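You operate a simulated robot arm through the tools that you are given. There is no shell and no other tool. Be economical: measure what you need, move in short steps, check, and stop when the job is done.

The job below is to be done with a simulated robot arm. You get a single attempt, and the scene is never put back.

TASK
Slide the rail rider off the smudge and rub the rail bright.
Fine: the rider covers part of the smudge. Slacken the rider screw, slide the rider to within 4 mm of the green mark, tighten the screw, then rub the smudge off with the rail pad and lay the pad back on the ledge mat. Set down upright: rail pad. What is to be rubbed or washed off counts as gone when no trace of it is left.

The check looks at the end state, three seconds after you hand in, the way a careful person would. Anything else that was tipped, shoved, dropped, spilled or broken makes it a failure. Lids that push on must go on centred and level and be pressed home; caps that screw on are set level and turned clockwise until they are tight.

THE ROBOT
A 7-joint arm with a fingered hand on a trunk, on a base that drives. Base frame: it is fixed to the floor where the robot stands at the start and does not move with it; the origin is under the middle of the robot, x ahead of it, y to its left, z up; the surface under the hand at the start is at about z = 680. Readings come in mm, rad, newtons and seconds.
With the tool pointing down near the work surface it reaches from about 320 to 740 mm from the robot's upright axis, wherever it stands. Its first joint turns from -2.897 to 2.897 rad. Places, roughly: ledge mat [400, -200, 700]; rail rider [600, -100, 1000]; rider screw [500, -100, 1000]; smudge [600, -100, 1000]. Payload 4 kg.
The tool frame sits at the grasp point between the pads (the TCP): z along the fingers, y along the line on which they close. The tips reach 26 mm beyond it. Largest opening 132 mm; the body of the gripper starts 73 mm behind the TCP. The gripper is a hand of 4 fingers: y runs from the thumb to the fingers, the wrist lies at [0, 0, -239] in the tool frame, and closing takes about 1.5 s.
Orientation is told as [roll, pitch, yaw] about the base's x, y, z axes, in that order, counted from this pose: with the fingers straight down and closing along the base's y, the tool's x points along the base's -x, its y along +y and its z along -z.

THE INTERFACE
- The arm moves only by the tool jog_arm. Its argument "increments" is a list of rows, each an object (a shift or turn left out is 0, a gripper value left out holds the last) with "travel": the shift along the base's x, y, z in mm, a list of three; "rotation": the turn, a rotation vector about the base's x, y, z in rad, a list of three. In form: [{"travel": [tx, ty, tz], "rotation": [rx, ry, rz]}, ...]. A call has 1 to 12 rows; each row shifts and turns the commanded pose from where the row before left it. "fingers" is the finger opening in mm, from 0 to 132, set as the call begins (left out, the last holds). A row lasts 0.2 s, in which the tool goes at most 50 mm and 0.15 rad; a call with a longer step from one row to the next is refused whole, and so is a gripper value outside its range. Where a pose cannot be reached the arm comes as near as it can. A force on the tool above 70 N (or 10 N above the force at the start of the call, whichever is more), or a blocked arm, ends the call early, and 0.2 s more pass. The fingers move at their own pace (about 72 mm/s each) and stop on an object; they squeeze with about 33 N. The grip force told is the motor's: it shows also when the fingers shut on nothing. Time passes only in rows, and 0.2 s behind the last, so rows that do not move let the fingers close. The reply holds the time, the measured pose of the TCP, the force on the tool along the base axes, the opening and the grip force, in the units named above and with some noise, with the torque about the TCP (base axes, N m) and any sound that the robot's microphone picked up.
- Cameras (640 x 400 px; columns grow to the right, rows downward): "scene" is now at [11.3, 100.4, 1568]; the picture's right is [-0.60, -0.80, 0.00], its down [-0.46, 0.35, -0.82] and it looks along [0.65, -0.49, -0.58] (base axes); focal length 252 px, centre (320, 200). "wrist" rides on the gripper at [68, 2, -97] in the tool frame; the picture's right is [-0.03, 1.00, 0.00], its down [-0.82, -0.02, -0.58] and it looks along [-0.58, -0.01, 0.82] (tool axes); focal length 270 px, centre (320, 200). There is no depth. A picture from a camera that has moved, and an enlarged one, comes with that camera's place and axes in the base frame and with its lens.
- snapshot(camera): a new picture of that camera. No time passes.
- raise_lower(by): slides the trunk up (or, below 0, down) by that many mm; the arm and the scene camera ride with it, the base frame stays. It gives what a move gives, with no picture.
- base_move(legs): drives the robot by 1 to 6 legs, each [ahead, turn to the left] in mm and rad, along the robot's own axes; the way and the turn of a leg run together, so that a leg with both is an arc; at most 1500 mm and 3.142 rad a leg. The arm and the cameras ride along, it lands a little off, and it stops where it bumps. It gives what a move gives.
- grasp_type(shape): the hand has 4 fingers and takes this shape, open, in about a second: jaw (thumb against the fingers, like two jaws); tri (thumb and two fingers); tip (a fingertip pinch); poke (one finger out to press); point (the index stretched); flat (the hand flat); cup (the hand cupped); fist (a fist). The gripper value then closes the fingers along that shape, each until it touches; the sizes above hold for jaw. It gives what a move gives, with no picture.
- turn_head(pan, tilt): turns the head with the scene camera to pan (to the left, within 2.705 rad either way) and tilt (down, from -0.506 to 1.204), counted from straight ahead of the robot. It gives what a move gives.
- close_up(camera, box): a new picture of the part [left, top, right, bottom] of that camera's present view, enlarged. No time passes.
- job_done(): hands the job in; it is judged then, once.

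Go step by step. Nothing tells you exact positions but the pictures and the camera data: compare them with the known pose of the tool, close in by small moves and look again before you grip or let go. The budget is 120 turns and 90 pictures, counting those below and the enlarged ones. Unless the task says otherwise, let go and move clear before handing in, and close with one line.

The tools are called after "Call:" by a JSON object that holds its "api" and its "payload". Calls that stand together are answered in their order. jog_arm: Moves the arm, as the interface text tells. Its arguments: {"type":"object","properties":{"increments":{"type":"array"},"fingers":{"type":"number"}},"required":["increments"]} The other tools are called the same way: raise_lower (by) slides the trunk up or down; grasp_type (shape) gives the hand a shape; base_move (legs) drives the base; turn_head (pan, tilt) turns the head that bears the scene camera; snapshot (camera) takes a picture; close_up (camera, box) takes an enlarged picture of a part of a camera's view; job_done () hands the job in.

At the start:

```text
t: 0.0
position: [407.9, -104.3, 1362.6]
tcp_rot: [0.001, -0.001, -0.001]
ft_force: [-0.4, 0.3, 0.4]
torque: [-0.04, 0.0, 0.03]
opening: 131.8
grasp_force: 0.1
shape: jaw
trunk travel left (down, up): [-525.0, 65.0]
robot x, y, heading: [-0.9, -1.7, 0.004]
head pan, tilt: [-0.644, 0.618]
```

scene: 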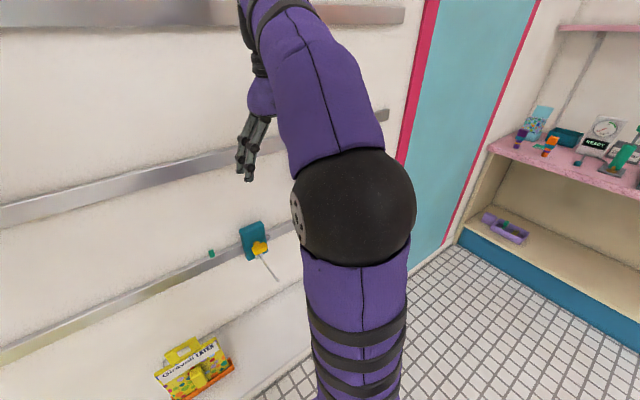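
wrist: 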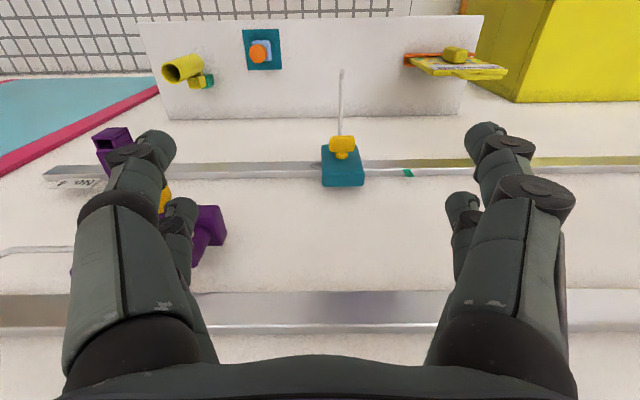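

The rider looks to be the teal block with a yellow screw, on a rail along the wall ahead; the wrist view is upside down. I'll look closer first.

Call:
{"api": "close_up", "payload": {"camera": "scene", "box": [140, 200, 300, 300]}}

Call:
{"api": "close_up", "payload": {"camera": "wrist", "box": [220, 20, 540, 220]}}

Call:
{"api": "close_up", "payload": {"camera": "scene", "box": [100, 300, 292, 400]}}

```text
4.00 times, centred on (220, 250) of scene
camera zoom: at [11.3, 100.4, 1568.0], right [-0.6, -0.8, 0.0], down [-0.46, 0.35, -0.82], along [0.65, -0.49, -0.58], focal length 1008 px, centre (720, 0)
```

zoom: 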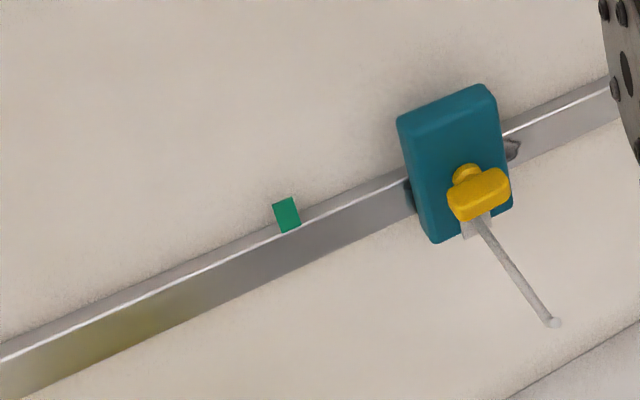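

```text
2.00 times, centred on (380, 120) of wrist
camera zoom: at [339.3, -102.4, 1459.1], right [0.03, 1.0, 0.0], down [0.82, -0.02, 0.58], along [0.58, -0.01, -0.82], focal length 541 px, centre (200, 360)
```

zoom: 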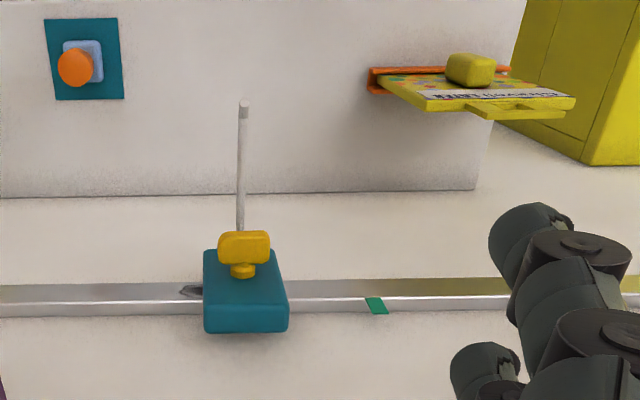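

```text
3.33 times, centred on (196, 350) of scene
camera zoom: at [11.3, 100.4, 1568.0], right [-0.6, -0.8, 0.0], down [-0.46, 0.35, -0.82], along [0.65, -0.49, -0.58], focal length 840 px, centre (733, -300)
```

zoom: 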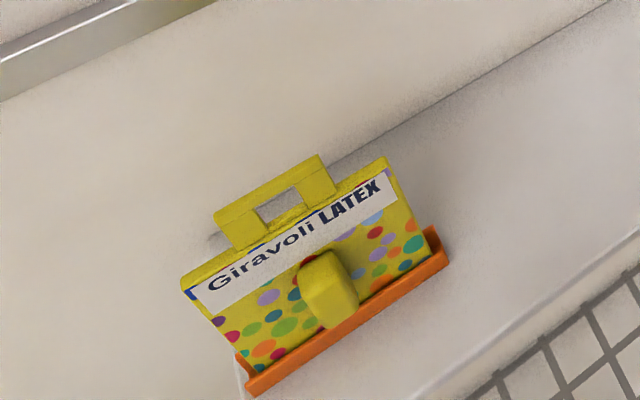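

The pad (light blue with an orange knob) sits on a teal mat on the low ledge near (418, -249). By triangulation the screw head is at about (526, -68, 1030), and a thin rod under it points toward the robot with its tip near (421, -68, 993). I'll zoom in for details.

Call:
{"api": "close_up", "payload": {"camera": "scene", "box": [232, 215, 296, 255]}}

Call:
{"api": "close_up", "payload": {"camera": "wrist", "box": [290, 60, 420, 200]}}

Call:
{"api": "close_up", "payload": {"camera": "wrist", "box": [220, 10, 300, 90]}}

```text
10.00 times, centred on (264, 235) of scene
camera zoom: at [11.3, 100.4, 1568.0], right [-0.6, -0.8, 0.0], down [-0.46, 0.35, -0.82], along [0.65, -0.49, -0.58], focal length 2519 px, centre (880, -150)
```

zoom: 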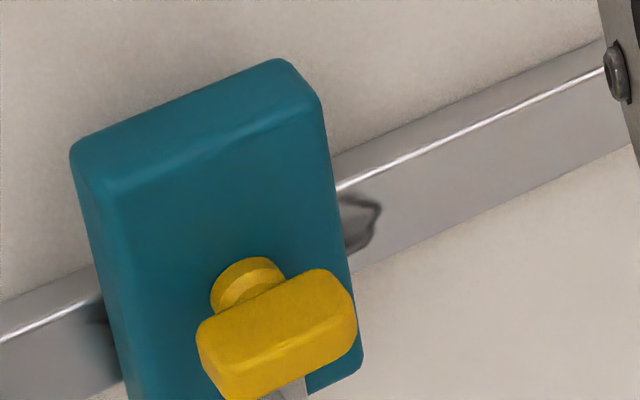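

```text
2.86 times, centred on (355, 130) of wrist
camera zoom: at [339.3, -102.4, 1459.1], right [0.03, 1.0, 0.0], down [0.82, -0.02, 0.58], along [0.58, -0.01, -0.82], focal length 772 px, centre (220, 400)
```

zoom: 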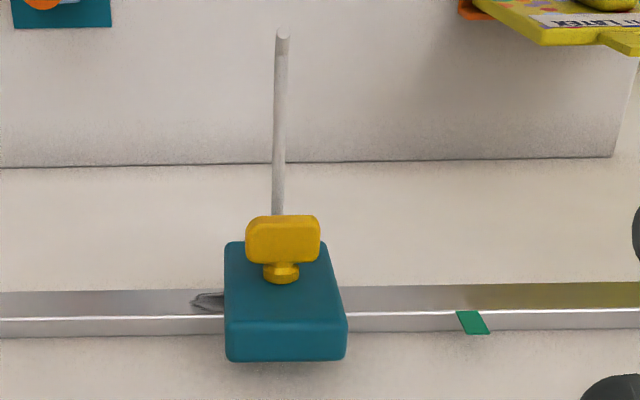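

```text
5.00 times, centred on (260, 50) of wrist
camera zoom: at [339.3, -102.4, 1459.1], right [0.03, 1.0, 0.0], down [0.82, -0.02, 0.58], along [0.58, -0.01, -0.82], focal length 1351 px, centre (620, 950)
```

zoom: 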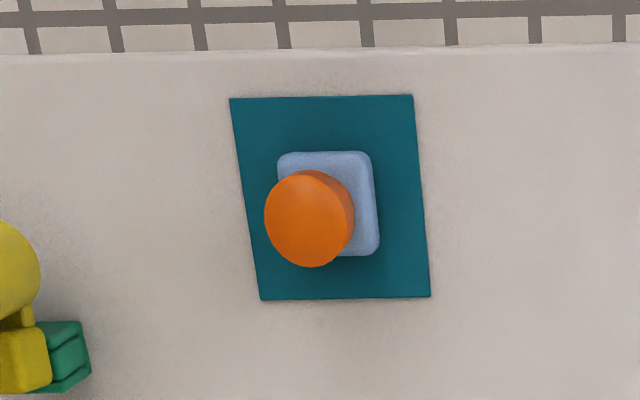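

The rider's front face is at about x=547, y from -103 to -37, z from 992 to 1089. I need a better look at the rod and screw, so I'll pitch the hand forward while keeping it clear.

Call:
{"api": "jog_arm", "payload": {"increments": [{"travel": [-10, 0, -20], "rotation": [0, -0.14, 0]}, {"travel": [-10, 0, -20], "rotation": [0, -0.14, 0]}, {"travel": [-10, 0, -20], "rotation": [0, -0.14, 0]}, {"travel": [-10, 0, -20], "rotation": [0, -0.14, 0]}, {"travel": [-10, 0, -20], "rotation": [0, -0.14, 0]}, {"travel": [-5, 0, -20], "rotation": [0, -0.14, 0]}, {"travel": [0, 0, -20], "rotation": [0, -0.14, 0]}, {"travel": [0, 0, -20]}, {"travel": [0, 0, 0]}]}}

Call:
{"api": "snapshot", "payload": {"camera": "wrist"}}

Call:
{"api": "snapshot", "payload": {"camera": "scene"}}

```text
t: 2.2
position: [363.3, -103.8, 1165.4]
tcp_rot: [-0.019, -0.862, 0.006]
ft_force: [0.5, -0.9, 0.1]
torque: [0.02, 0.02, -0.01]
opening: 131.9
grasp_force: 0.0
shape: jaw
trunk travel left (down, up): [-525.0, 65.0]
robot x, y, heading: [1.4, 1.1, -0.004]
head pan, tilt: [-0.644, 0.618]
stopped in row 9: the arm was blocked; the commanded pose is now the measured one
```

```text
81 pictures are left
camera wrist: at [246.1, -102.4, 1176.7], right [0.02, 1.0, 0.01], down [0.09, -0.01, 1.0], along [1.0, -0.02, -0.09], focal length 270 px, centre (320, 200)
```

wrist: 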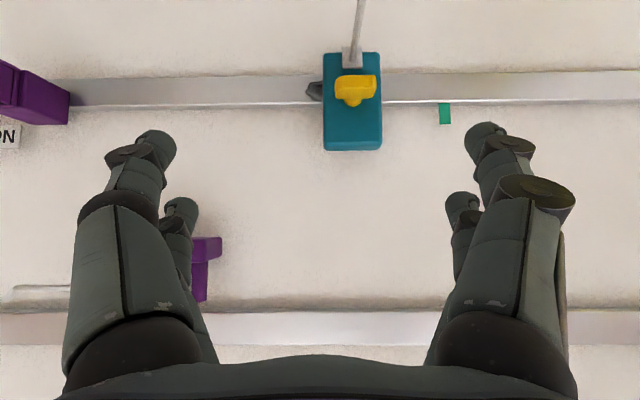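

```text
80 pictures are left
camera scene: at [11.6, 100.6, 1565.4], right [-0.6, -0.8, 0.0], down [-0.46, 0.35, -0.82], along [0.65, -0.49, -0.58], focal length 252 px, centre (320, 200)
```

scene: 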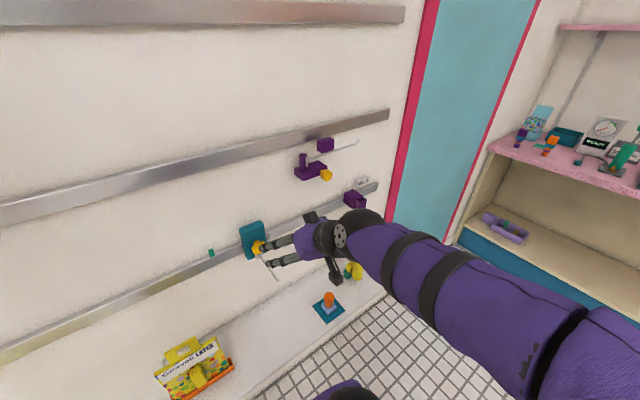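

The arm reached its near limit, but the view is good. I'll zoom in on the rider.

Call:
{"api": "close_up", "payload": {"camera": "wrist", "box": [280, 0, 480, 160]}}

```text
2.50 times, centred on (380, 80) of wrist
camera zoom: at [246.1, -102.4, 1176.7], right [0.02, 1.0, 0.01], down [0.09, -0.01, 1.0], along [1.0, -0.02, -0.09], focal length 676 px, centre (170, 500)
```

zoom: 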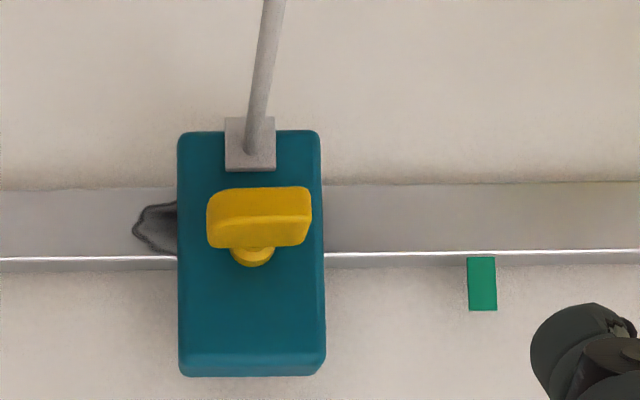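

The rod is fixed to the bottom of the rider, so a tilted approach from above will clear it. The screw axis is at about y=-71, z=1039, the wing is about 42 mm wide and lies horizontal, and the mark is near y=50. Next is the pre-grasp.

Call:
{"api": "jog_arm", "payload": {"increments": [{"travel": [22, 8, -18], "rotation": [0.01, -0.05, 0]}, {"travel": [22, 8, -18], "rotation": [0.01, -0.05, 0]}, {"travel": [22, 8, -18]}, {"travel": [22, 9, -20]}, {"travel": [0, 0, 0]}], "fingers": 90}}

Call:
{"api": "snapshot", "payload": {"camera": "wrist"}}

Call:
{"api": "close_up", "payload": {"camera": "scene", "box": [200, 180, 360, 300]}}

```text
t: 3.4
position: [464.7, -75.1, 1108.9]
tcp_rot: [0.016, -0.97, -0.021]
ft_force: [0.1, -0.5, -0.8]
torque: [0.02, 0.0, 0.02]
opening: 90.3
grasp_force: 0.1
shape: jaw
out of reach, approached as far as the arm can: row 2
trunk travel left (down, up): [-525.0, 65.0]
robot x, y, heading: [0.4, -3.8, 0.006]
head pan, tilt: [-0.644, 0.618]
```

```text
78 pictures are left
camera wrist: at [345.6, -74.4, 1107.6], right [0.02, 1.0, 0.03], down [-0.01, -0.03, 1.0], along [1.0, -0.02, 0.01], focal length 270 px, centre (320, 200)
```

wrist: 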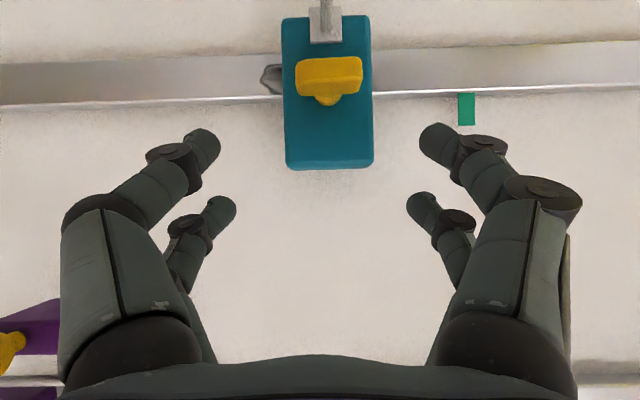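

```text
3.33 times, centred on (280, 240) of scene
camera zoom: at [11.5, 100.8, 1568.0], right [-0.6, -0.8, 0.0], down [-0.46, 0.35, -0.82], along [0.65, -0.49, -0.58], focal length 840 px, centre (453, 67)
```

zoom: 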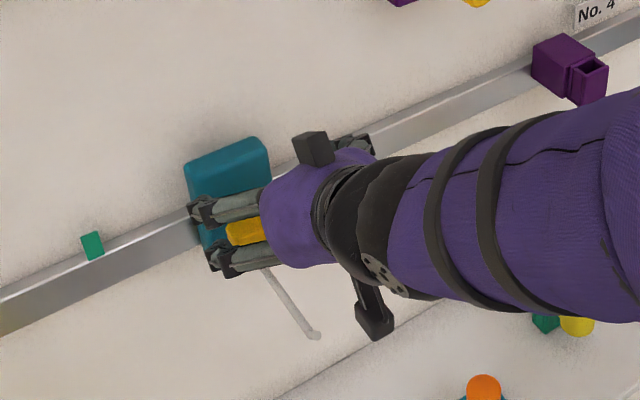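

The estimates hold: the screw axis is at y=-71, z=1039. Moving in to straddle the wing.

Call:
{"api": "jog_arm", "payload": {"increments": [{"travel": [8, 4, -20], "rotation": [-0.016, 0, 0.02]}, {"travel": [12, 0, -20]}, {"travel": [12, 0, -13]}, {"travel": [10, 0, -8]}, {"travel": [0, 0, 0]}], "fingers": 90}}

Call:
{"api": "snapshot", "payload": {"camera": "wrist"}}

Call:
{"api": "close_up", "payload": {"camera": "scene", "box": [220, 200, 316, 270]}}

```text
t: 4.6
position: [509.5, -74.8, 1052.1]
tcp_rot: [-0.011, -0.971, 0.02]
ft_force: [0.1, -0.4, -0.3]
torque: [-0.02, -0.02, -0.01]
opening: 90.3
grasp_force: 0.1
shape: jaw
out of reach, approached as far as the arm can: row 1
trunk travel left (down, up): [-525.0, 65.0]
robot x, y, heading: [-3.9, 2.5, -0.001]
head pan, tilt: [-0.644, 0.618]
```

```text
76 pictures are left
camera wrist: at [391.1, -75.4, 1050.7], right [0.0, 1.0, 0.01], down [-0.02, -0.01, 1.0], along [1.0, 0.0, 0.02], focal length 270 px, centre (320, 200)
```

wrist: 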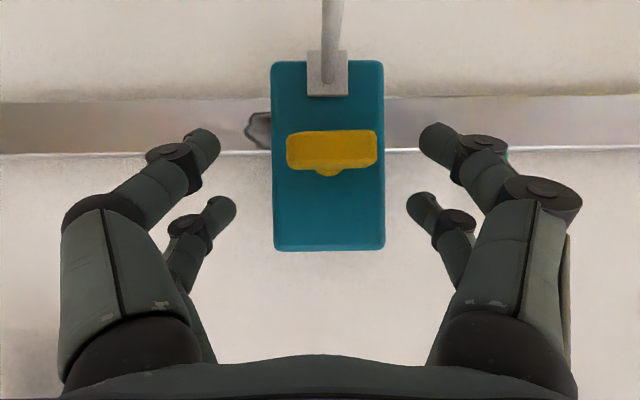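

```text
5.71 times, centred on (268, 235) of scene
camera zoom: at [11.4, 100.4, 1568.0], right [-0.6, -0.8, 0.0], down [-0.46, 0.35, -0.82], along [0.65, -0.49, -0.58], focal length 1440 px, centre (617, 0)
```

zoom: 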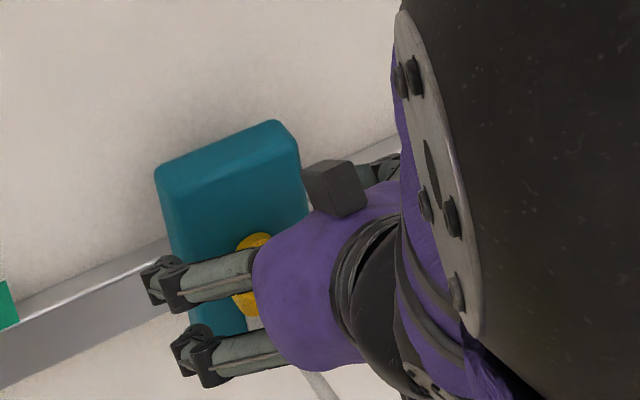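

The wing's centre works out to about (525, -70, 1031). I'll shift onto it and close on the wing ends.

Call:
{"api": "jog_arm", "payload": {"increments": [{"travel": [0, 5, -8]}, {"travel": [4, 0, -7]}, {"travel": [4, 0, 0]}, {"travel": [0, 0, 0]}]}}

Call:
{"api": "snapshot", "payload": {"camera": "wrist"}}

```text
t: 5.6
position: [517.9, -72.4, 1036.9]
tcp_rot: [-0.011, -0.972, 0.023]
ft_force: [-0.1, 0.0, -1.2]
torque: [-0.02, 0.02, 0.02]
opening: 90.1
grasp_force: 0.0
shape: jaw
trunk travel left (down, up): [-525.0, 65.0]
robot x, y, heading: [0.9, -0.8, -0.002]
head pan, tilt: [-0.644, 0.618]
```

```text
74 pictures are left
camera wrist: at [399.0, -71.6, 1035.7], right [0.0, 1.0, 0.01], down [-0.02, -0.01, 1.0], along [1.0, 0.0, 0.02], focal length 270 px, centre (320, 200)
```

wrist: 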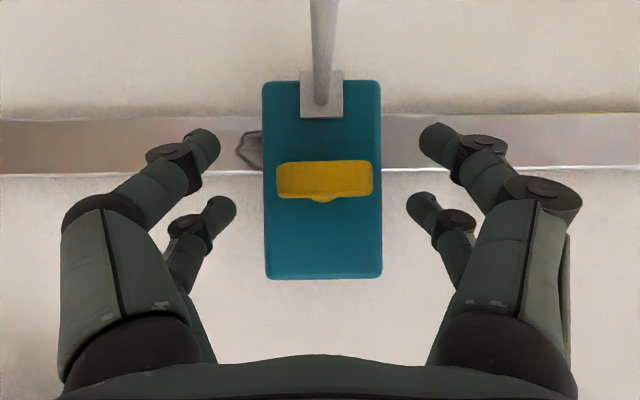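

The wing is centred between the finger pairs. Closing.

Call:
{"api": "jog_arm", "payload": {"increments": [{"travel": [0, 0, 0]}, {"travel": [0, 0, 0]}, {"travel": [0, 0, 0]}, {"travel": [0, 0, 0]}, {"travel": [0, 0, 0]}, {"travel": [0, 0, 0]}, {"travel": [0, 0, 0]}], "fingers": 20}}

Call:
{"api": "snapshot", "payload": {"camera": "wrist"}}

```text
t: 7.2
position: [516.3, -69.7, 1035.9]
tcp_rot: [-0.011, -0.971, 0.023]
ft_force: [-8.0, 5.0, -6.6]
torque: [0.0, -0.59, -0.42]
opening: 14.4
grasp_force: 33.2
shape: jaw
trunk travel left (down, up): [-525.0, 65.0]
robot x, y, heading: [-2.4, -0.6, 0.002]
head pan, tilt: [-0.644, 0.618]
```

```text
73 pictures are left
camera wrist: at [398.1, -71.0, 1035.4], right [0.0, 1.0, 0.01], down [-0.01, -0.01, 1.0], along [1.0, 0.0, 0.01], focal length 270 px, centre (320, 200)
```

wrist: 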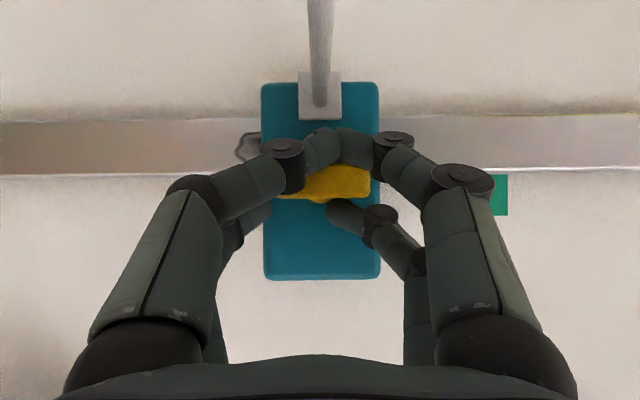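

The fingers closed just above and just below the wing and caged it, like a key. That can still turn it, so I'll try a little counter-clockwise and watch the forces.

Call:
{"api": "jog_arm", "payload": {"increments": [{"travel": [0, 0.5, 0], "rotation": [-0.1, 0, 0]}, {"travel": [0, 0.5, 0], "rotation": [-0.1, 0, 0]}, {"travel": [0, 0.5, -0.2], "rotation": [-0.1, 0, 0]}, {"travel": [0, 0.5, -0.2], "rotation": [-0.1, 0, 0]}, {"travel": [0, 0, 0]}]}}

Call:
{"api": "snapshot", "payload": {"camera": "wrist"}}

```text
t: 8.4
position: [517.8, -68.7, 1036.6]
tcp_rot: [-0.644, -0.857, 0.53]
ft_force: [-17.7, 9.1, -7.5]
torque: [1.97, -0.21, -0.66]
opening: 14.7
grasp_force: 32.7
shape: jaw
trunk travel left (down, up): [-525.0, 65.0]
robot x, y, heading: [-1.0, 2.9, -0.0]
head pan, tilt: [-0.644, 0.618]
```

```text
72 pictures are left
camera wrist: at [398.1, -69.3, 1036.0], right [0.0, 0.93, -0.37], down [-0.01, 0.37, 0.93], along [1.0, 0.0, 0.01], focal length 270 px, centre (320, 200)
```

wrist: 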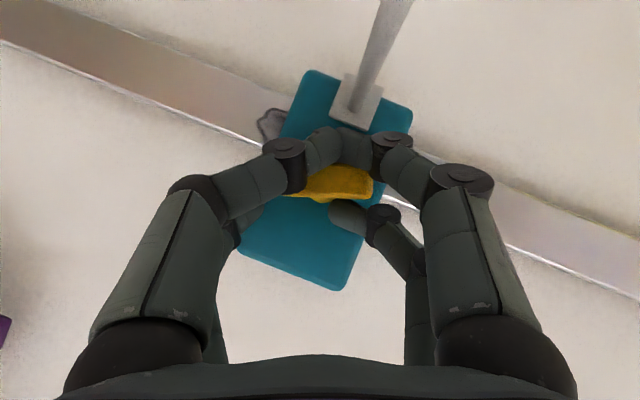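

The wing turns with the hand, with about 2 N·m of resistance. Continuing.

Call:
{"api": "jog_arm", "payload": {"increments": [{"travel": [0, 0.4, -0.3], "rotation": [-0.1, 0, 0]}, {"travel": [0, 0.4, -0.3], "rotation": [-0.1, 0, 0]}, {"travel": [0, 0.3, -0.4], "rotation": [-0.1, 0, 0]}, {"travel": [0, 0.3, -0.4], "rotation": [-0.1, 0, 0]}, {"travel": [0, 0.3, -0.4], "rotation": [-0.1, 0, 0]}, {"travel": [0, 0.2, -0.5], "rotation": [-0.1, 0, 0]}, {"travel": [0, 0, 0]}]}}

Call:
{"api": "snapshot", "payload": {"camera": "wrist"}}

Call:
{"api": "snapshot", "payload": {"camera": "scene"}}

```text
t: 10.0
position: [520.5, -68.4, 1033.9]
tcp_rot: [-1.206, -0.446, 0.882]
ft_force: [-42.9, 0.4, -19.3]
torque: [1.92, -0.34, -0.98]
opening: 16.8
grasp_force: 32.6
shape: jaw
out of reach, approached as far as the arm can: row 1, 3
trunk travel left (down, up): [-525.0, 65.0]
robot x, y, heading: [-2.5, 0.9, 0.003]
head pan, tilt: [-0.644, 0.618]
```

```text
71 pictures are left
camera wrist: at [400.5, -69.6, 1034.8], right [0.0, 0.55, -0.83], down [0.0, 0.83, 0.55], along [1.0, 0.01, 0.0], focal length 270 px, centre (320, 200)
```

wrist: 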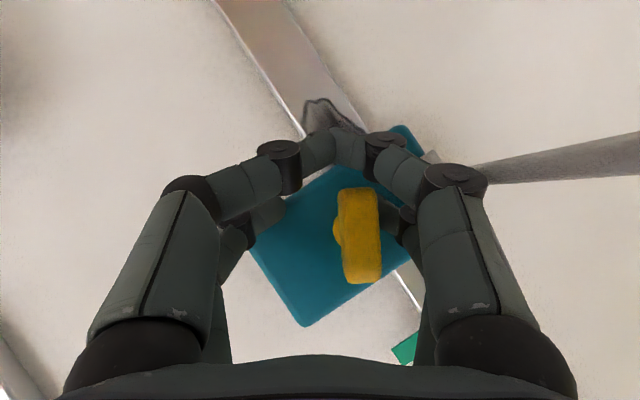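

```text
70 pictures are left
camera scene: at [6.9, 100.2, 1568.0], right [-0.6, -0.8, 0.0], down [-0.46, 0.35, -0.82], along [0.65, -0.49, -0.58], focal length 252 px, centre (320, 200)
```

scene: 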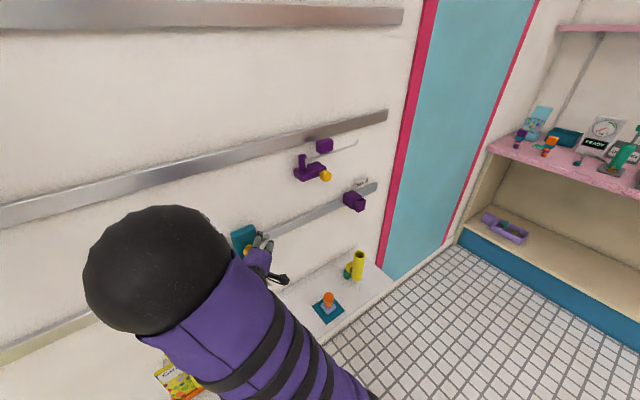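

The wing has slipped in the fingers and the rider seems to have slid toward +y, so the screw may already be slack. A closer look.

Call:
{"api": "close_up", "payload": {"camera": "wrist", "box": [220, 90, 460, 370]}}

Call:
{"api": "close_up", "payload": {"camera": "scene", "box": [220, 200, 300, 300]}}

```text
1.43 times, centred on (340, 230) of wrist
camera zoom: at [400.5, -69.6, 1034.8], right [0.0, 0.55, -0.83], down [0.0, 0.83, 0.55], along [1.0, 0.01, 0.0], focal length 386 px, centre (291, 157)
```

zoom: 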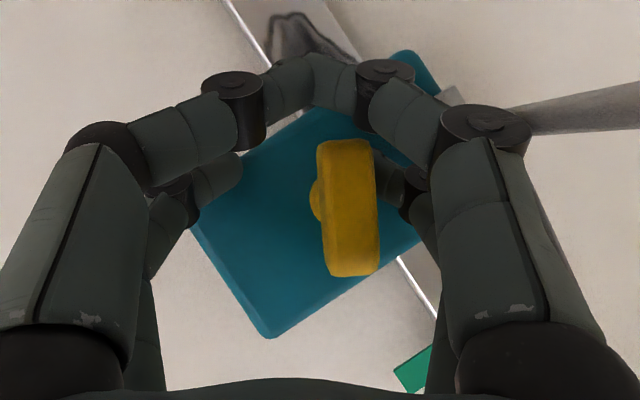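

```text
4.00 times, centred on (260, 250) of scene
camera zoom: at [6.9, 100.2, 1568.0], right [-0.6, -0.8, 0.0], down [-0.46, 0.35, -0.82], along [0.65, -0.49, -0.58], focal length 1008 px, centre (560, 0)
```

zoom: 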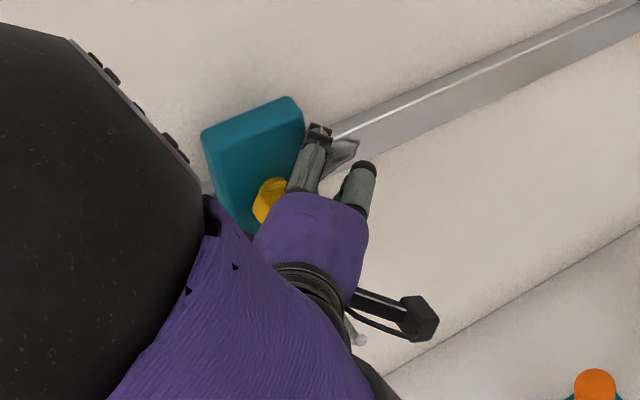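

The rider is already about 25 mm along, so the screw is slack enough to slide. I'll open the fingers modestly so nothing hooks, then look before retracting.

Call:
{"api": "jog_arm", "payload": {"increments": [{"travel": [0, 0, 0]}, {"travel": [0, 0, 0]}, {"travel": [0, 0, 0]}, {"travel": [0, 0, 0]}], "fingers": 50}}

Call:
{"api": "snapshot", "payload": {"camera": "wrist"}}

```text
t: 11.0
position: [520.4, -68.0, 1037.0]
tcp_rot: [-1.216, -0.449, 0.889]
ft_force: [-38.3, -0.7, -2.2]
torque: [-0.08, 0.99, 0.73]
opening: 48.8
grasp_force: 0.1
shape: jaw
trunk travel left (down, up): [-525.0, 65.0]
robot x, y, heading: [-1.7, -0.4, 0.001]
head pan, tilt: [-0.644, 0.618]
```

```text
67 pictures are left
camera wrist: at [402.3, -69.5, 1036.8], right [0.0, 0.55, -0.83], down [-0.01, 0.83, 0.55], along [1.0, 0.01, 0.01], focal length 270 px, centre (320, 200)
```

wrist: 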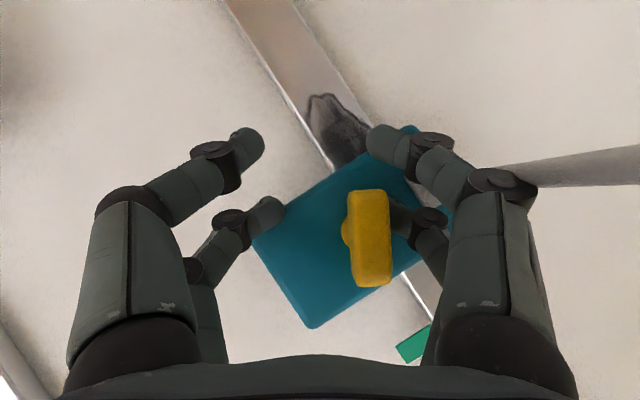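

Retracting along the finger axis in small steps.

Call:
{"api": "jog_arm", "payload": {"increments": [{"travel": [-8, 0, 0]}, {"travel": [-8, 4, 3]}, {"travel": [-12, 6, 4]}, {"travel": [-16, 9, 6]}, {"travel": [-16, 9, 6]}, {"travel": [0, 0, 0]}]}}

Call:
{"api": "snapshot", "payload": {"camera": "wrist"}}

```text
t: 12.4
position: [513.0, -25.7, 1064.1]
tcp_rot: [-1.221, -0.455, 0.894]
ft_force: [0.0, 3.4, -3.1]
torque: [0.06, 0.02, 0.17]
opening: 54.2
grasp_force: 0.1
shape: jaw
out of reach, approached as far as the arm can: row 1, 2, 3, 4, 5
trunk travel left (down, up): [-525.0, 65.0]
robot x, y, heading: [2.2, 0.1, 0.002]
head pan, tilt: [-0.644, 0.618]
```

```text
66 pictures are left
camera wrist: at [394.2, -27.7, 1064.5], right [0.01, 0.55, -0.83], down [-0.02, 0.83, 0.55], along [1.0, 0.01, 0.01], focal length 270 px, centre (320, 200)
```

wrist: 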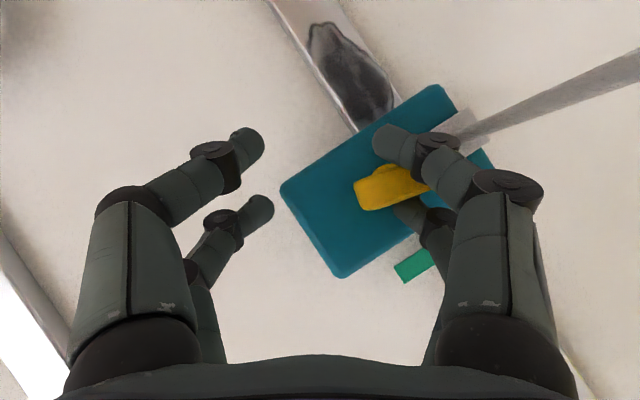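

The arm can't retract in x in this posture, and the drag took the rider nearly to the mark, leaving the smudge fully uncovered. I'll stop dragging and back the base straight off so the fingers come free of the wing.

Call:
{"api": "base_move", "payload": {"legs": [[-100, 0]]}}

Call:
{"api": "snapshot", "payload": {"camera": "wrist"}}

```text
t: 13.6
position: [410.1, -26.2, 1063.7]
tcp_rot: [-1.219, -0.45, 0.889]
ft_force: [-0.4, 0.7, 0.3]
torque: [-0.03, 0.02, 0.01]
opening: 49.7
grasp_force: 0.1
shape: jaw
trunk travel left (down, up): [-525.0, 65.0]
robot x, y, heading: [-99.7, 0.8, -0.004]
head pan, tilt: [-0.644, 0.618]
```

```text
65 pictures are left
camera wrist: at [291.9, -29.0, 1063.6], right [0.0, 0.55, -0.83], down [-0.01, 0.83, 0.55], along [1.0, 0.01, 0.01], focal length 270 px, centre (320, 200)
```

wrist: 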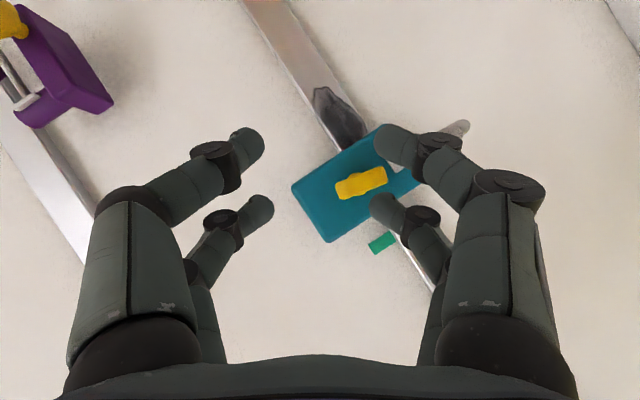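

The hand is free. I'll raise it, undo the roll, and measure rider, wing and mark from straight on.

Call:
{"api": "jog_arm", "payload": {"increments": [{"travel": [0, 0, 20]}, {"travel": [0, 0, 20]}, {"travel": [0, 0, 20], "rotation": [0.14, 0, 0]}, {"travel": [0, 0, 0], "rotation": [0.14, 0, 0]}, {"travel": [0, 0, 0], "rotation": [0.14, 0, 0]}, {"travel": [0, 0, 0], "rotation": [0.14, 0, 0]}, {"travel": [0, 0, 0], "rotation": [0.14, 0, 0]}, {"travel": [0, 0, 0], "rotation": [0.14, 0, 0]}, {"travel": [0, 0, 0], "rotation": [0.13, 0, 0]}, {"travel": [0, 0, 0]}], "fingers": 100}}

Call:
{"api": "snapshot", "payload": {"camera": "wrist"}}

```text
t: 15.8
position: [412.9, -28.8, 1126.6]
tcp_rot: [-0.2, -0.974, 0.172]
ft_force: [0.5, -0.2, 1.3]
torque: [0.0, 0.01, 0.01]
opening: 99.8
grasp_force: 0.1
shape: jaw
out of reach, approached as far as the arm can: row 9
trunk travel left (down, up): [-525.0, 65.0]
robot x, y, heading: [-102.6, -1.1, -0.003]
head pan, tilt: [-0.644, 0.618]
```

```text
64 pictures are left
camera wrist: at [294.2, -28.3, 1124.4], right [0.01, 1.0, -0.09], down [-0.03, 0.09, 1.0], along [1.0, 0.0, 0.03], focal length 270 px, centre (320, 200)
```

wrist: 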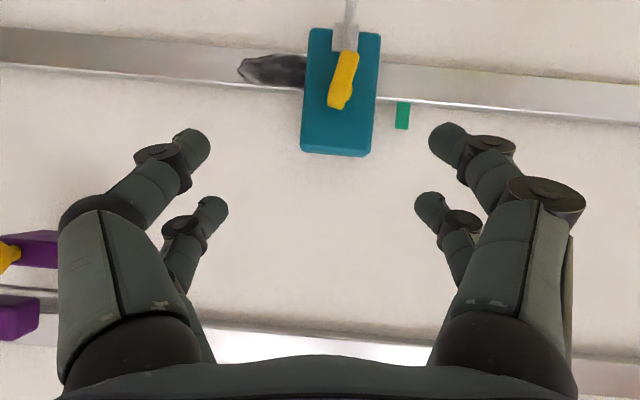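

The rider centre is at y≈-18 and the mark at y≈51, so it needs about 68 mm more. I'll grip the rider's sides above the screw, tilted, and slide it across.

Call:
{"api": "jog_arm", "payload": {"increments": [{"travel": [20, 3, 0], "rotation": [0.09, 0, 0]}, {"travel": [20, 3, -5], "rotation": [0.0, 0, 0]}, {"travel": [20, 3, -5]}, {"travel": [17, 2, -7]}, {"travel": [0, 0, 0]}], "fingers": 120}}

Call:
{"api": "snapshot", "payload": {"camera": "wrist"}}

```text
t: 16.9
position: [485.2, -18.0, 1113.2]
tcp_rot: [-0.041, -0.985, 0.041]
ft_force: [1.0, 0.7, -0.4]
torque: [0.02, 0.01, -0.01]
opening: 119.8
grasp_force: 0.0
shape: jaw
out of reach, approached as far as the arm can: row 3
trunk travel left (down, up): [-525.0, 65.0]
robot x, y, heading: [-100.5, -0.5, 0.0]
head pan, tilt: [-0.644, 0.618]
```

```text
63 pictures are left
camera wrist: at [366.9, -17.4, 1109.3], right [0.01, 1.0, 0.0], down [-0.03, 0.0, 1.0], along [1.0, -0.01, 0.03], focal length 270 px, centre (320, 200)
```

wrist: 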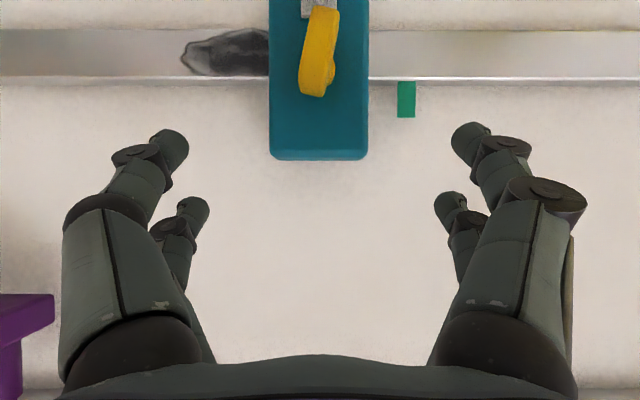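

Well aligned. Advancing to straddle the rider, then closing gently.

Call:
{"api": "jog_arm", "payload": {"increments": [{"travel": [15, -1, -10]}, {"travel": [15, 0, -10]}, {"travel": [15, 0, -10]}, {"travel": [15, 0, -11]}, {"travel": [0, 0, 0]}]}}

Call:
{"api": "snapshot", "payload": {"camera": "wrist"}}

```text
t: 18.1
position: [546.9, -20.1, 1071.0]
tcp_rot: [-0.04, -0.984, 0.042]
ft_force: [0.2, 0.5, 0.0]
torque: [0.01, -0.03, 0.01]
opening: 119.6
grasp_force: 0.1
shape: jaw
trunk travel left (down, up): [-525.0, 65.0]
robot x, y, heading: [-100.6, 0.2, 0.003]
head pan, tilt: [-0.644, 0.618]
```

```text
62 pictures are left
camera wrist: at [427.6, -20.0, 1069.3], right [0.01, 1.0, 0.0], down [-0.03, 0.0, 1.0], along [1.0, -0.01, 0.03], focal length 270 px, centre (320, 200)
```

wrist: 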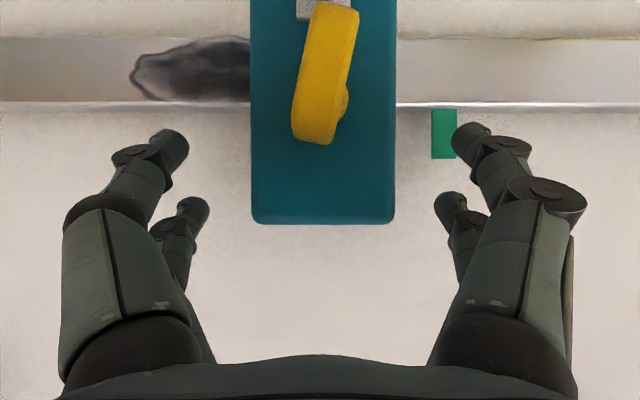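

Call:
{"api": "jog_arm", "payload": {"increments": [{"travel": [0, 0, 0]}, {"travel": [0, 0, 0]}, {"travel": [0, 0, 0]}, {"travel": [0, 0, 0]}, {"travel": [0, 0, 0]}, {"travel": [0, 0, 0]}], "fingers": 55}}

Call:
{"api": "snapshot", "payload": {"camera": "wrist"}}

```text
t: 19.6
position: [545.2, -19.9, 1072.2]
tcp_rot: [-0.038, -0.983, 0.04]
ft_force: [-6.7, 3.1, -7.9]
torque: [0.76, 0.6, -0.06]
opening: 29.3
grasp_force: 32.8
shape: jaw
trunk travel left (down, up): [-525.0, 65.0]
robot x, y, heading: [-103.0, -3.4, -0.001]
head pan, tilt: [-0.644, 0.618]
```

```text
61 pictures are left
camera wrist: at [426.6, -19.6, 1068.7], right [0.01, 1.0, 0.0], down [-0.03, 0.0, 1.0], along [1.0, -0.01, 0.03], focal length 270 px, centre (320, 200)
```

wrist: 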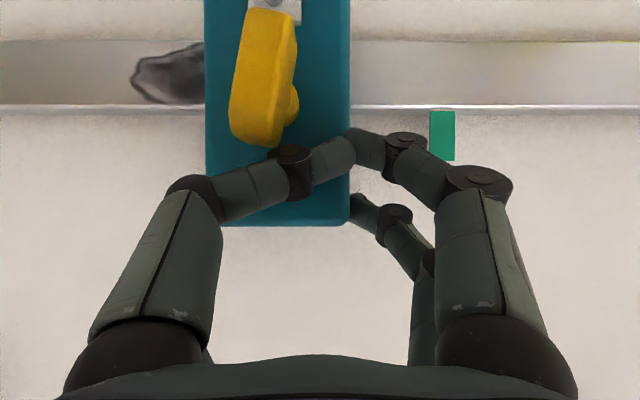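

The left finger closed in front of the rider and nudged it back a bit. Instead I'll reopen the hand in place, straddling the rider, and push it along with the left fingers by jogging toward +y.

Call:
{"api": "jog_arm", "payload": {"increments": [{"travel": [0, 0, 0]}, {"travel": [0, 0, 0]}, {"travel": [0, 0, 0]}, {"travel": [0, 0, 0]}, {"travel": [0, 0, 0]}, {"travel": [0, 0, 0]}], "fingers": 125}}

Call:
{"api": "jog_arm", "payload": {"increments": [{"travel": [4, -10, 0]}, {"travel": [4, -5, 0]}, {"travel": [0, 0, 0]}]}}

Call:
{"api": "snapshot", "payload": {"camera": "wrist"}}

```text
t: 20.9
position: [540.1, -18.0, 1073.6]
tcp_rot: [-0.04, -0.985, 0.044]
ft_force: [-44.0, 13.8, 9.3]
torque: [0.06, 1.23, -1.8]
opening: 122.4
grasp_force: 0.0
shape: jaw
trunk travel left (down, up): [-525.0, 65.0]
robot x, y, heading: [-99.9, -2.0, 0.003]
head pan, tilt: [-0.644, 0.618]
```

```text
t: 21.8
position: [542.8, -31.5, 1071.8]
tcp_rot: [-0.037, -0.978, 0.043]
ft_force: [-65.3, 15.6, 9.4]
torque: [0.06, 2.06, -3.01]
opening: 122.5
grasp_force: 0.1
shape: jaw
trunk travel left (down, up): [-525.0, 65.0]
robot x, y, heading: [-102.2, -2.3, -0.001]
head pan, tilt: [-0.644, 0.618]
```

```text
60 pictures are left
camera wrist: at [424.8, -31.8, 1069.9], right [0.0, 1.0, 0.0], down [-0.02, 0.0, 1.0], along [1.0, 0.0, 0.02], focal length 270 px, centre (320, 200)
```

wrist: 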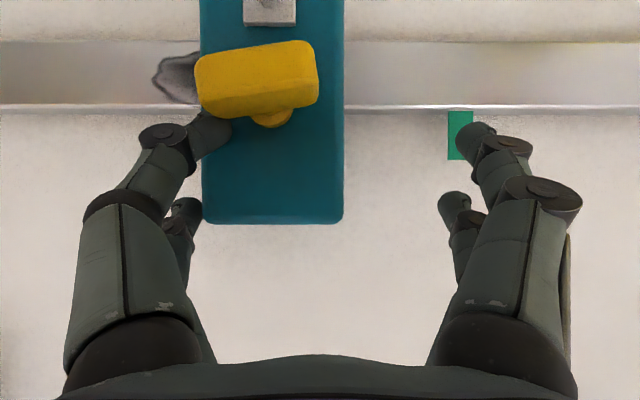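

A left finger is pressing on the rider's face. Backing straight out.

Call:
{"api": "jog_arm", "payload": {"increments": [{"travel": [-15, 0, 3]}, {"travel": [-15, 0, 5]}, {"travel": [-20, 0, 8]}, {"travel": [-10, -10, 8]}, {"travel": [0, 0, 0]}]}}

Call:
{"api": "snapshot", "payload": {"camera": "wrist"}}

```text
t: 22.9
position: [493.9, -46.5, 1095.1]
tcp_rot: [-0.04, -0.985, 0.042]
ft_force: [-0.2, -0.2, -0.1]
torque: [-0.02, 0.0, 0.04]
opening: 125.3
grasp_force: 0.0
shape: jaw
trunk travel left (down, up): [-525.0, 65.0]
robot x, y, heading: [-104.3, -0.9, 0.0]
head pan, tilt: [-0.644, 0.618]
```

```text
59 pictures are left
camera wrist: at [375.0, -45.0, 1092.7], right [0.01, 1.0, 0.0], down [-0.03, 0.0, 1.0], along [1.0, -0.01, 0.03], focal length 270 px, centre (320, 200)
```

wrist: 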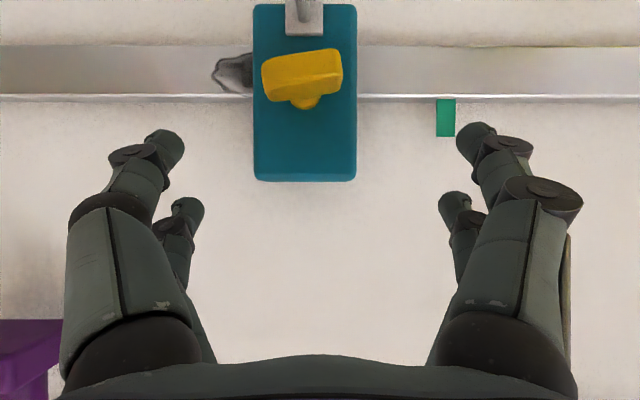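

The rider centre is now y≈-56. I'll go in again with the hand open and centred on it, a little deeper, then push with the left fingers.

Call:
{"api": "jog_arm", "payload": {"increments": [{"travel": [14, -8, -5]}, {"travel": [14, -5, -5]}, {"travel": [14, 0, -6]}, {"travel": [14, 0, -6]}, {"travel": [0, 0, 0]}], "fingers": 130}}

Call:
{"api": "snapshot", "payload": {"camera": "wrist"}}

```text
t: 24.1
position: [549.3, -58.3, 1074.5]
tcp_rot: [-0.041, -0.984, 0.043]
ft_force: [-0.1, 0.4, -0.1]
torque: [0.02, 0.0, 0.02]
opening: 129.9
grasp_force: 0.0
shape: jaw
trunk travel left (down, up): [-525.0, 65.0]
robot x, y, heading: [-102.4, 2.1, -0.004]
head pan, tilt: [-0.644, 0.618]
```

```text
58 pictures are left
camera wrist: at [430.7, -58.5, 1071.0], right [0.01, 1.0, 0.0], down [-0.03, 0.0, 1.0], along [1.0, -0.01, 0.03], focal length 270 px, centre (320, 200)
```

wrist: 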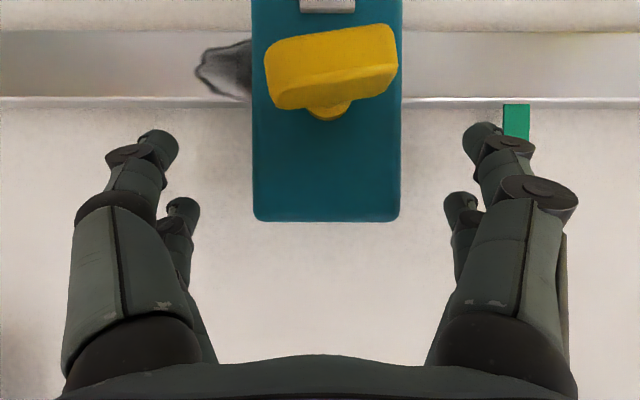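

Clear on both sides. Pushing +y.

Call:
{"api": "jog_arm", "payload": {"increments": [{"travel": [1, 10, 0]}, {"travel": [1, 10, 0]}, {"travel": [1, 10, 0]}, {"travel": [0, 10, 0]}, {"travel": [0, 10, 0]}, {"travel": [0, 10, 0]}, {"travel": [0, 10, 0]}, {"travel": [0, 10, 0]}, {"travel": [0, 10, 0]}, {"travel": [0, 10, 0]}, {"travel": [0, 0, 0]}]}}

Call:
{"api": "snapshot", "payload": {"camera": "wrist"}}

```text
t: 26.6
position: [550.3, 43.6, 1077.5]
tcp_rot: [-0.041, -0.988, 0.044]
ft_force: [-17.7, -5.6, 16.0]
torque: [-1.6, 0.09, -1.77]
opening: 131.6
grasp_force: 0.1
shape: jaw
trunk travel left (down, up): [-525.0, 65.0]
robot x, y, heading: [-102.0, -1.1, -0.002]
head pan, tilt: [-0.644, 0.618]
```

```text
57 pictures are left
camera wrist: at [431.3, 43.0, 1073.9], right [0.0, 1.0, 0.0], down [-0.03, 0.0, 1.0], along [1.0, 0.0, 0.03], focal length 270 px, centre (320, 200)
```

wrist: 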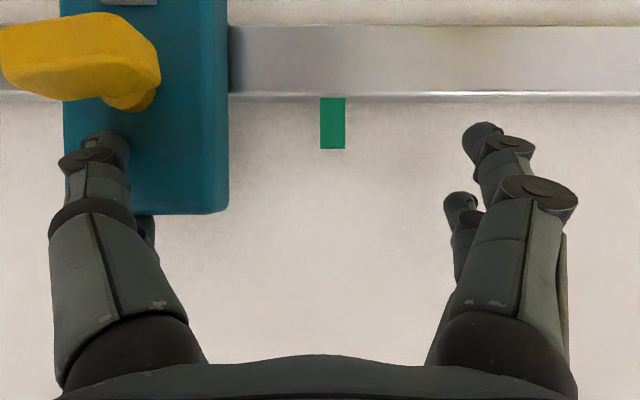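

The lower finger slipped in front again, and the rider only reached y≈-34. A closed fist of fingers will be stiffer: back out, close the jaw beside the rider's -y side, and push with that.

Call:
{"api": "jog_arm", "payload": {"increments": [{"travel": [-15, 0, 4]}, {"travel": [-20, 0, 6]}, {"travel": [-20, -30, 6]}, {"travel": [0, -40, 0]}, {"travel": [0, -40, 0]}, {"travel": [0, -40, 0]}, {"travel": [0, 0, 0]}, {"travel": [0, 0, 0]}, {"travel": [0, 0, 0]}, {"travel": [0, 0, 0]}], "fingers": 10}}

Call:
{"api": "snapshot", "payload": {"camera": "wrist"}}

```text
t: 28.8
position: [496.4, -107.5, 1092.6]
tcp_rot: [-0.039, -0.986, 0.04]
ft_force: [0.5, -0.1, -0.3]
torque: [0.0, -0.02, -0.02]
opening: 48.5
grasp_force: 33.0
shape: jaw
trunk travel left (down, up): [-525.0, 65.0]
robot x, y, heading: [-100.4, -2.3, -0.002]
head pan, tilt: [-0.644, 0.618]
```

```text
56 pictures are left
camera wrist: at [377.7, -107.2, 1088.5], right [0.01, 1.0, 0.0], down [-0.03, 0.0, 1.0], along [1.0, -0.01, 0.03], focal length 270 px, centre (320, 200)
```

wrist: 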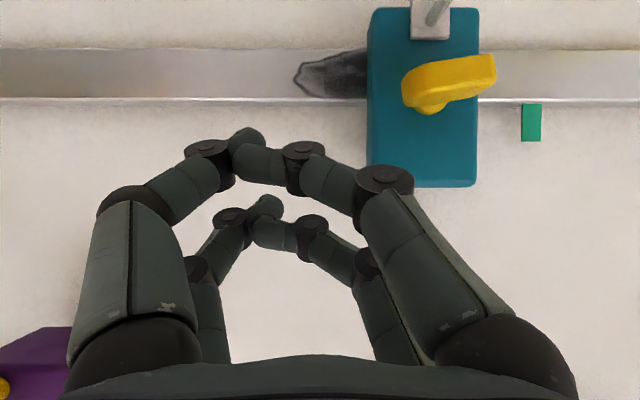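

The fingers crossed asymmetrically. I'll try the "poke" shape for a single firm pusher.

Call:
{"api": "grasp_type", "payload": {"shape": "poke"}}

Call:
{"api": "snapshot", "payload": {"camera": "wrist"}}

```text
t: 29.6
position: [497.9, -106.3, 1091.8]
tcp_rot: [-0.04, -0.985, 0.042]
ft_force: [0.3, -0.6, -0.8]
torque: [-0.01, 0.04, 0.0]
opening: 0.1
grasp_force: 0.0
shape: poke
trunk travel left (down, up): [-525.0, 65.0]
robot x, y, heading: [-99.3, 1.3, -0.001]
head pan, tilt: [-0.644, 0.618]
```

```text
55 pictures are left
camera wrist: at [380.3, -106.4, 1088.4], right [0.01, 1.0, 0.0], down [-0.03, 0.0, 1.0], along [1.0, -0.01, 0.03], focal length 270 px, centre (320, 200)
```

wrist: 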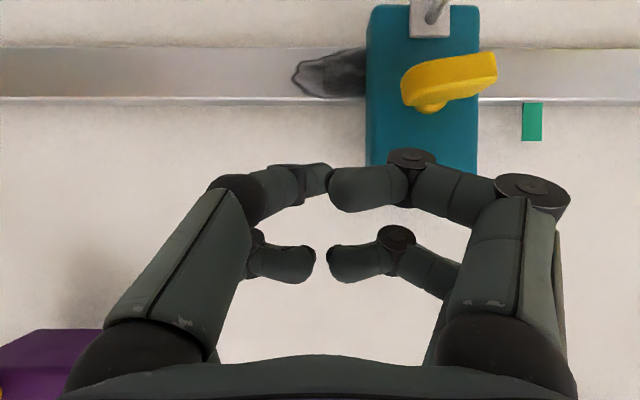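

Call:
{"api": "jog_arm", "payload": {"increments": [{"travel": [0, 0, 0]}, {"travel": [0, 0, 0]}, {"travel": [0, 0, 0]}, {"travel": [0, 0, 0]}, {"travel": [0, 0, 0]}]}}

Call:
{"api": "snapshot", "payload": {"camera": "wrist"}}

Call:
{"api": "close_up", "payload": {"camera": "scene", "box": [220, 150, 400, 290]}}

```text
t: 30.9
position: [497.1, -107.3, 1090.7]
tcp_rot: [-0.041, -0.983, 0.04]
ft_force: [-0.3, 0.0, -0.4]
torque: [-0.04, 0.02, 0.01]
opening: 0.0
grasp_force: 0.0
shape: poke
trunk travel left (down, up): [-525.0, 65.0]
robot x, y, heading: [-103.7, -0.1, 0.001]
head pan, tilt: [-0.644, 0.618]
```

```text
54 pictures are left
camera wrist: at [378.2, -107.0, 1088.6], right [0.01, 1.0, 0.0], down [-0.03, 0.0, 1.0], along [1.0, -0.01, 0.03], focal length 270 px, centre (320, 200)
```

wrist: 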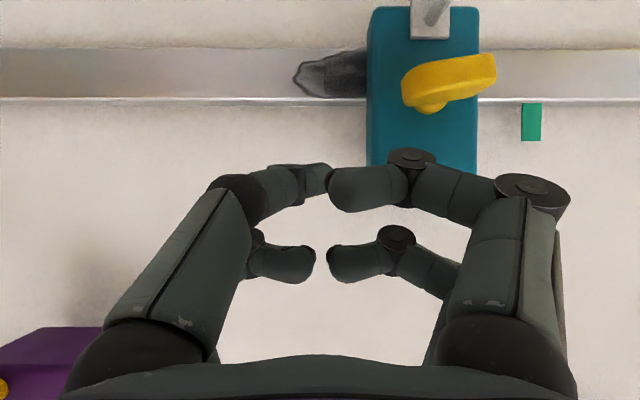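

```text
2.86 times, centred on (310, 220) of scene
camera zoom: at [-89.8, 100.4, 1568.0], right [-0.6, -0.8, 0.0], down [-0.46, 0.35, -0.82], along [0.65, -0.49, -0.58], focal length 720 px, centre (349, 143)
```

zoom: 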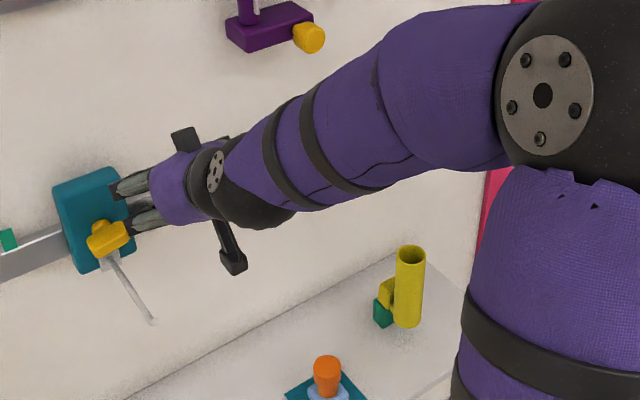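

Call:
{"api": "grasp_type", "payload": {"shape": "flat"}}

Call:
{"api": "snapshot", "payload": {"camera": "wrist"}}

```text
t: 31.8
position: [496.3, -107.4, 1092.9]
tcp_rot: [-0.039, -0.983, 0.039]
ft_force: [0.0, -1.2, 0.5]
torque: [0.0, 0.01, -0.03]
opening: 0.0
grasp_force: 0.1
shape: flat
trunk travel left (down, up): [-525.0, 65.0]
robot x, y, heading: [-101.1, 0.1, -0.002]
head pan, tilt: [-0.644, 0.618]
```

```text
52 pictures are left
camera wrist: at [378.2, -107.2, 1088.6], right [0.01, 1.0, 0.0], down [-0.03, 0.0, 1.0], along [1.0, -0.01, 0.03], focal length 270 px, centre (320, 200)
```

wrist: 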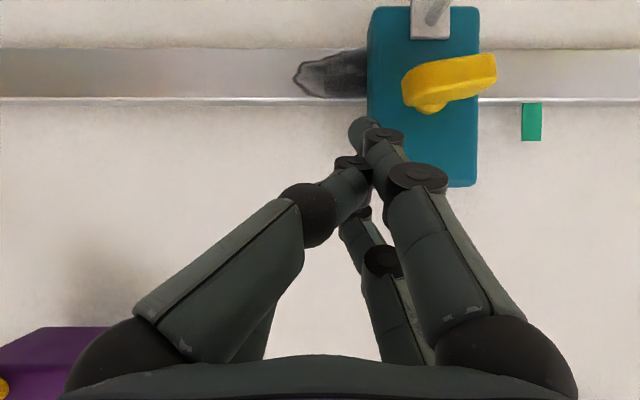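

"Flat" gives straight fingers backed by the thumb side, which makes a good pusher. I'll shift left of the rider, yaw slightly, and go in.

Call:
{"api": "jog_arm", "payload": {"increments": [{"travel": [0, -20, 0], "rotation": [0, 0, 0.12]}, {"travel": [0, -25, 0], "rotation": [0, 0, 0.12]}, {"travel": [15, 0, -6]}, {"travel": [15, 0, -6]}, {"travel": [12, 0, -5]}, {"travel": [0, 0, 0]}]}}

Call:
{"api": "snapshot", "payload": {"camera": "wrist"}}

```text
t: 33.1
position: [539.2, -150.9, 1073.0]
tcp_rot: [-0.041, -0.984, 0.281]
ft_force: [0.4, 0.0, -0.1]
torque: [0.0, -0.03, 0.0]
opening: 0.2
grasp_force: 0.1
shape: flat
trunk travel left (down, up): [-525.0, 65.0]
robot x, y, heading: [-98.1, -0.5, -0.002]
head pan, tilt: [-0.644, 0.618]
```

```text
51 pictures are left
camera wrist: at [424.1, -180.0, 1069.3], right [-0.23, 0.97, 0.0], down [-0.03, -0.01, 1.0], along [0.97, 0.23, 0.03], focal length 270 px, centre (320, 200)
```

wrist: 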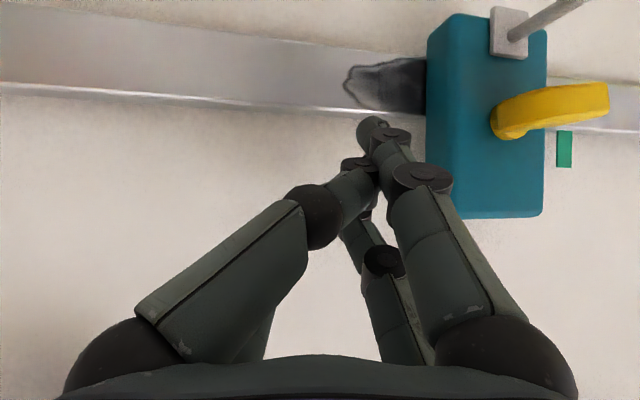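

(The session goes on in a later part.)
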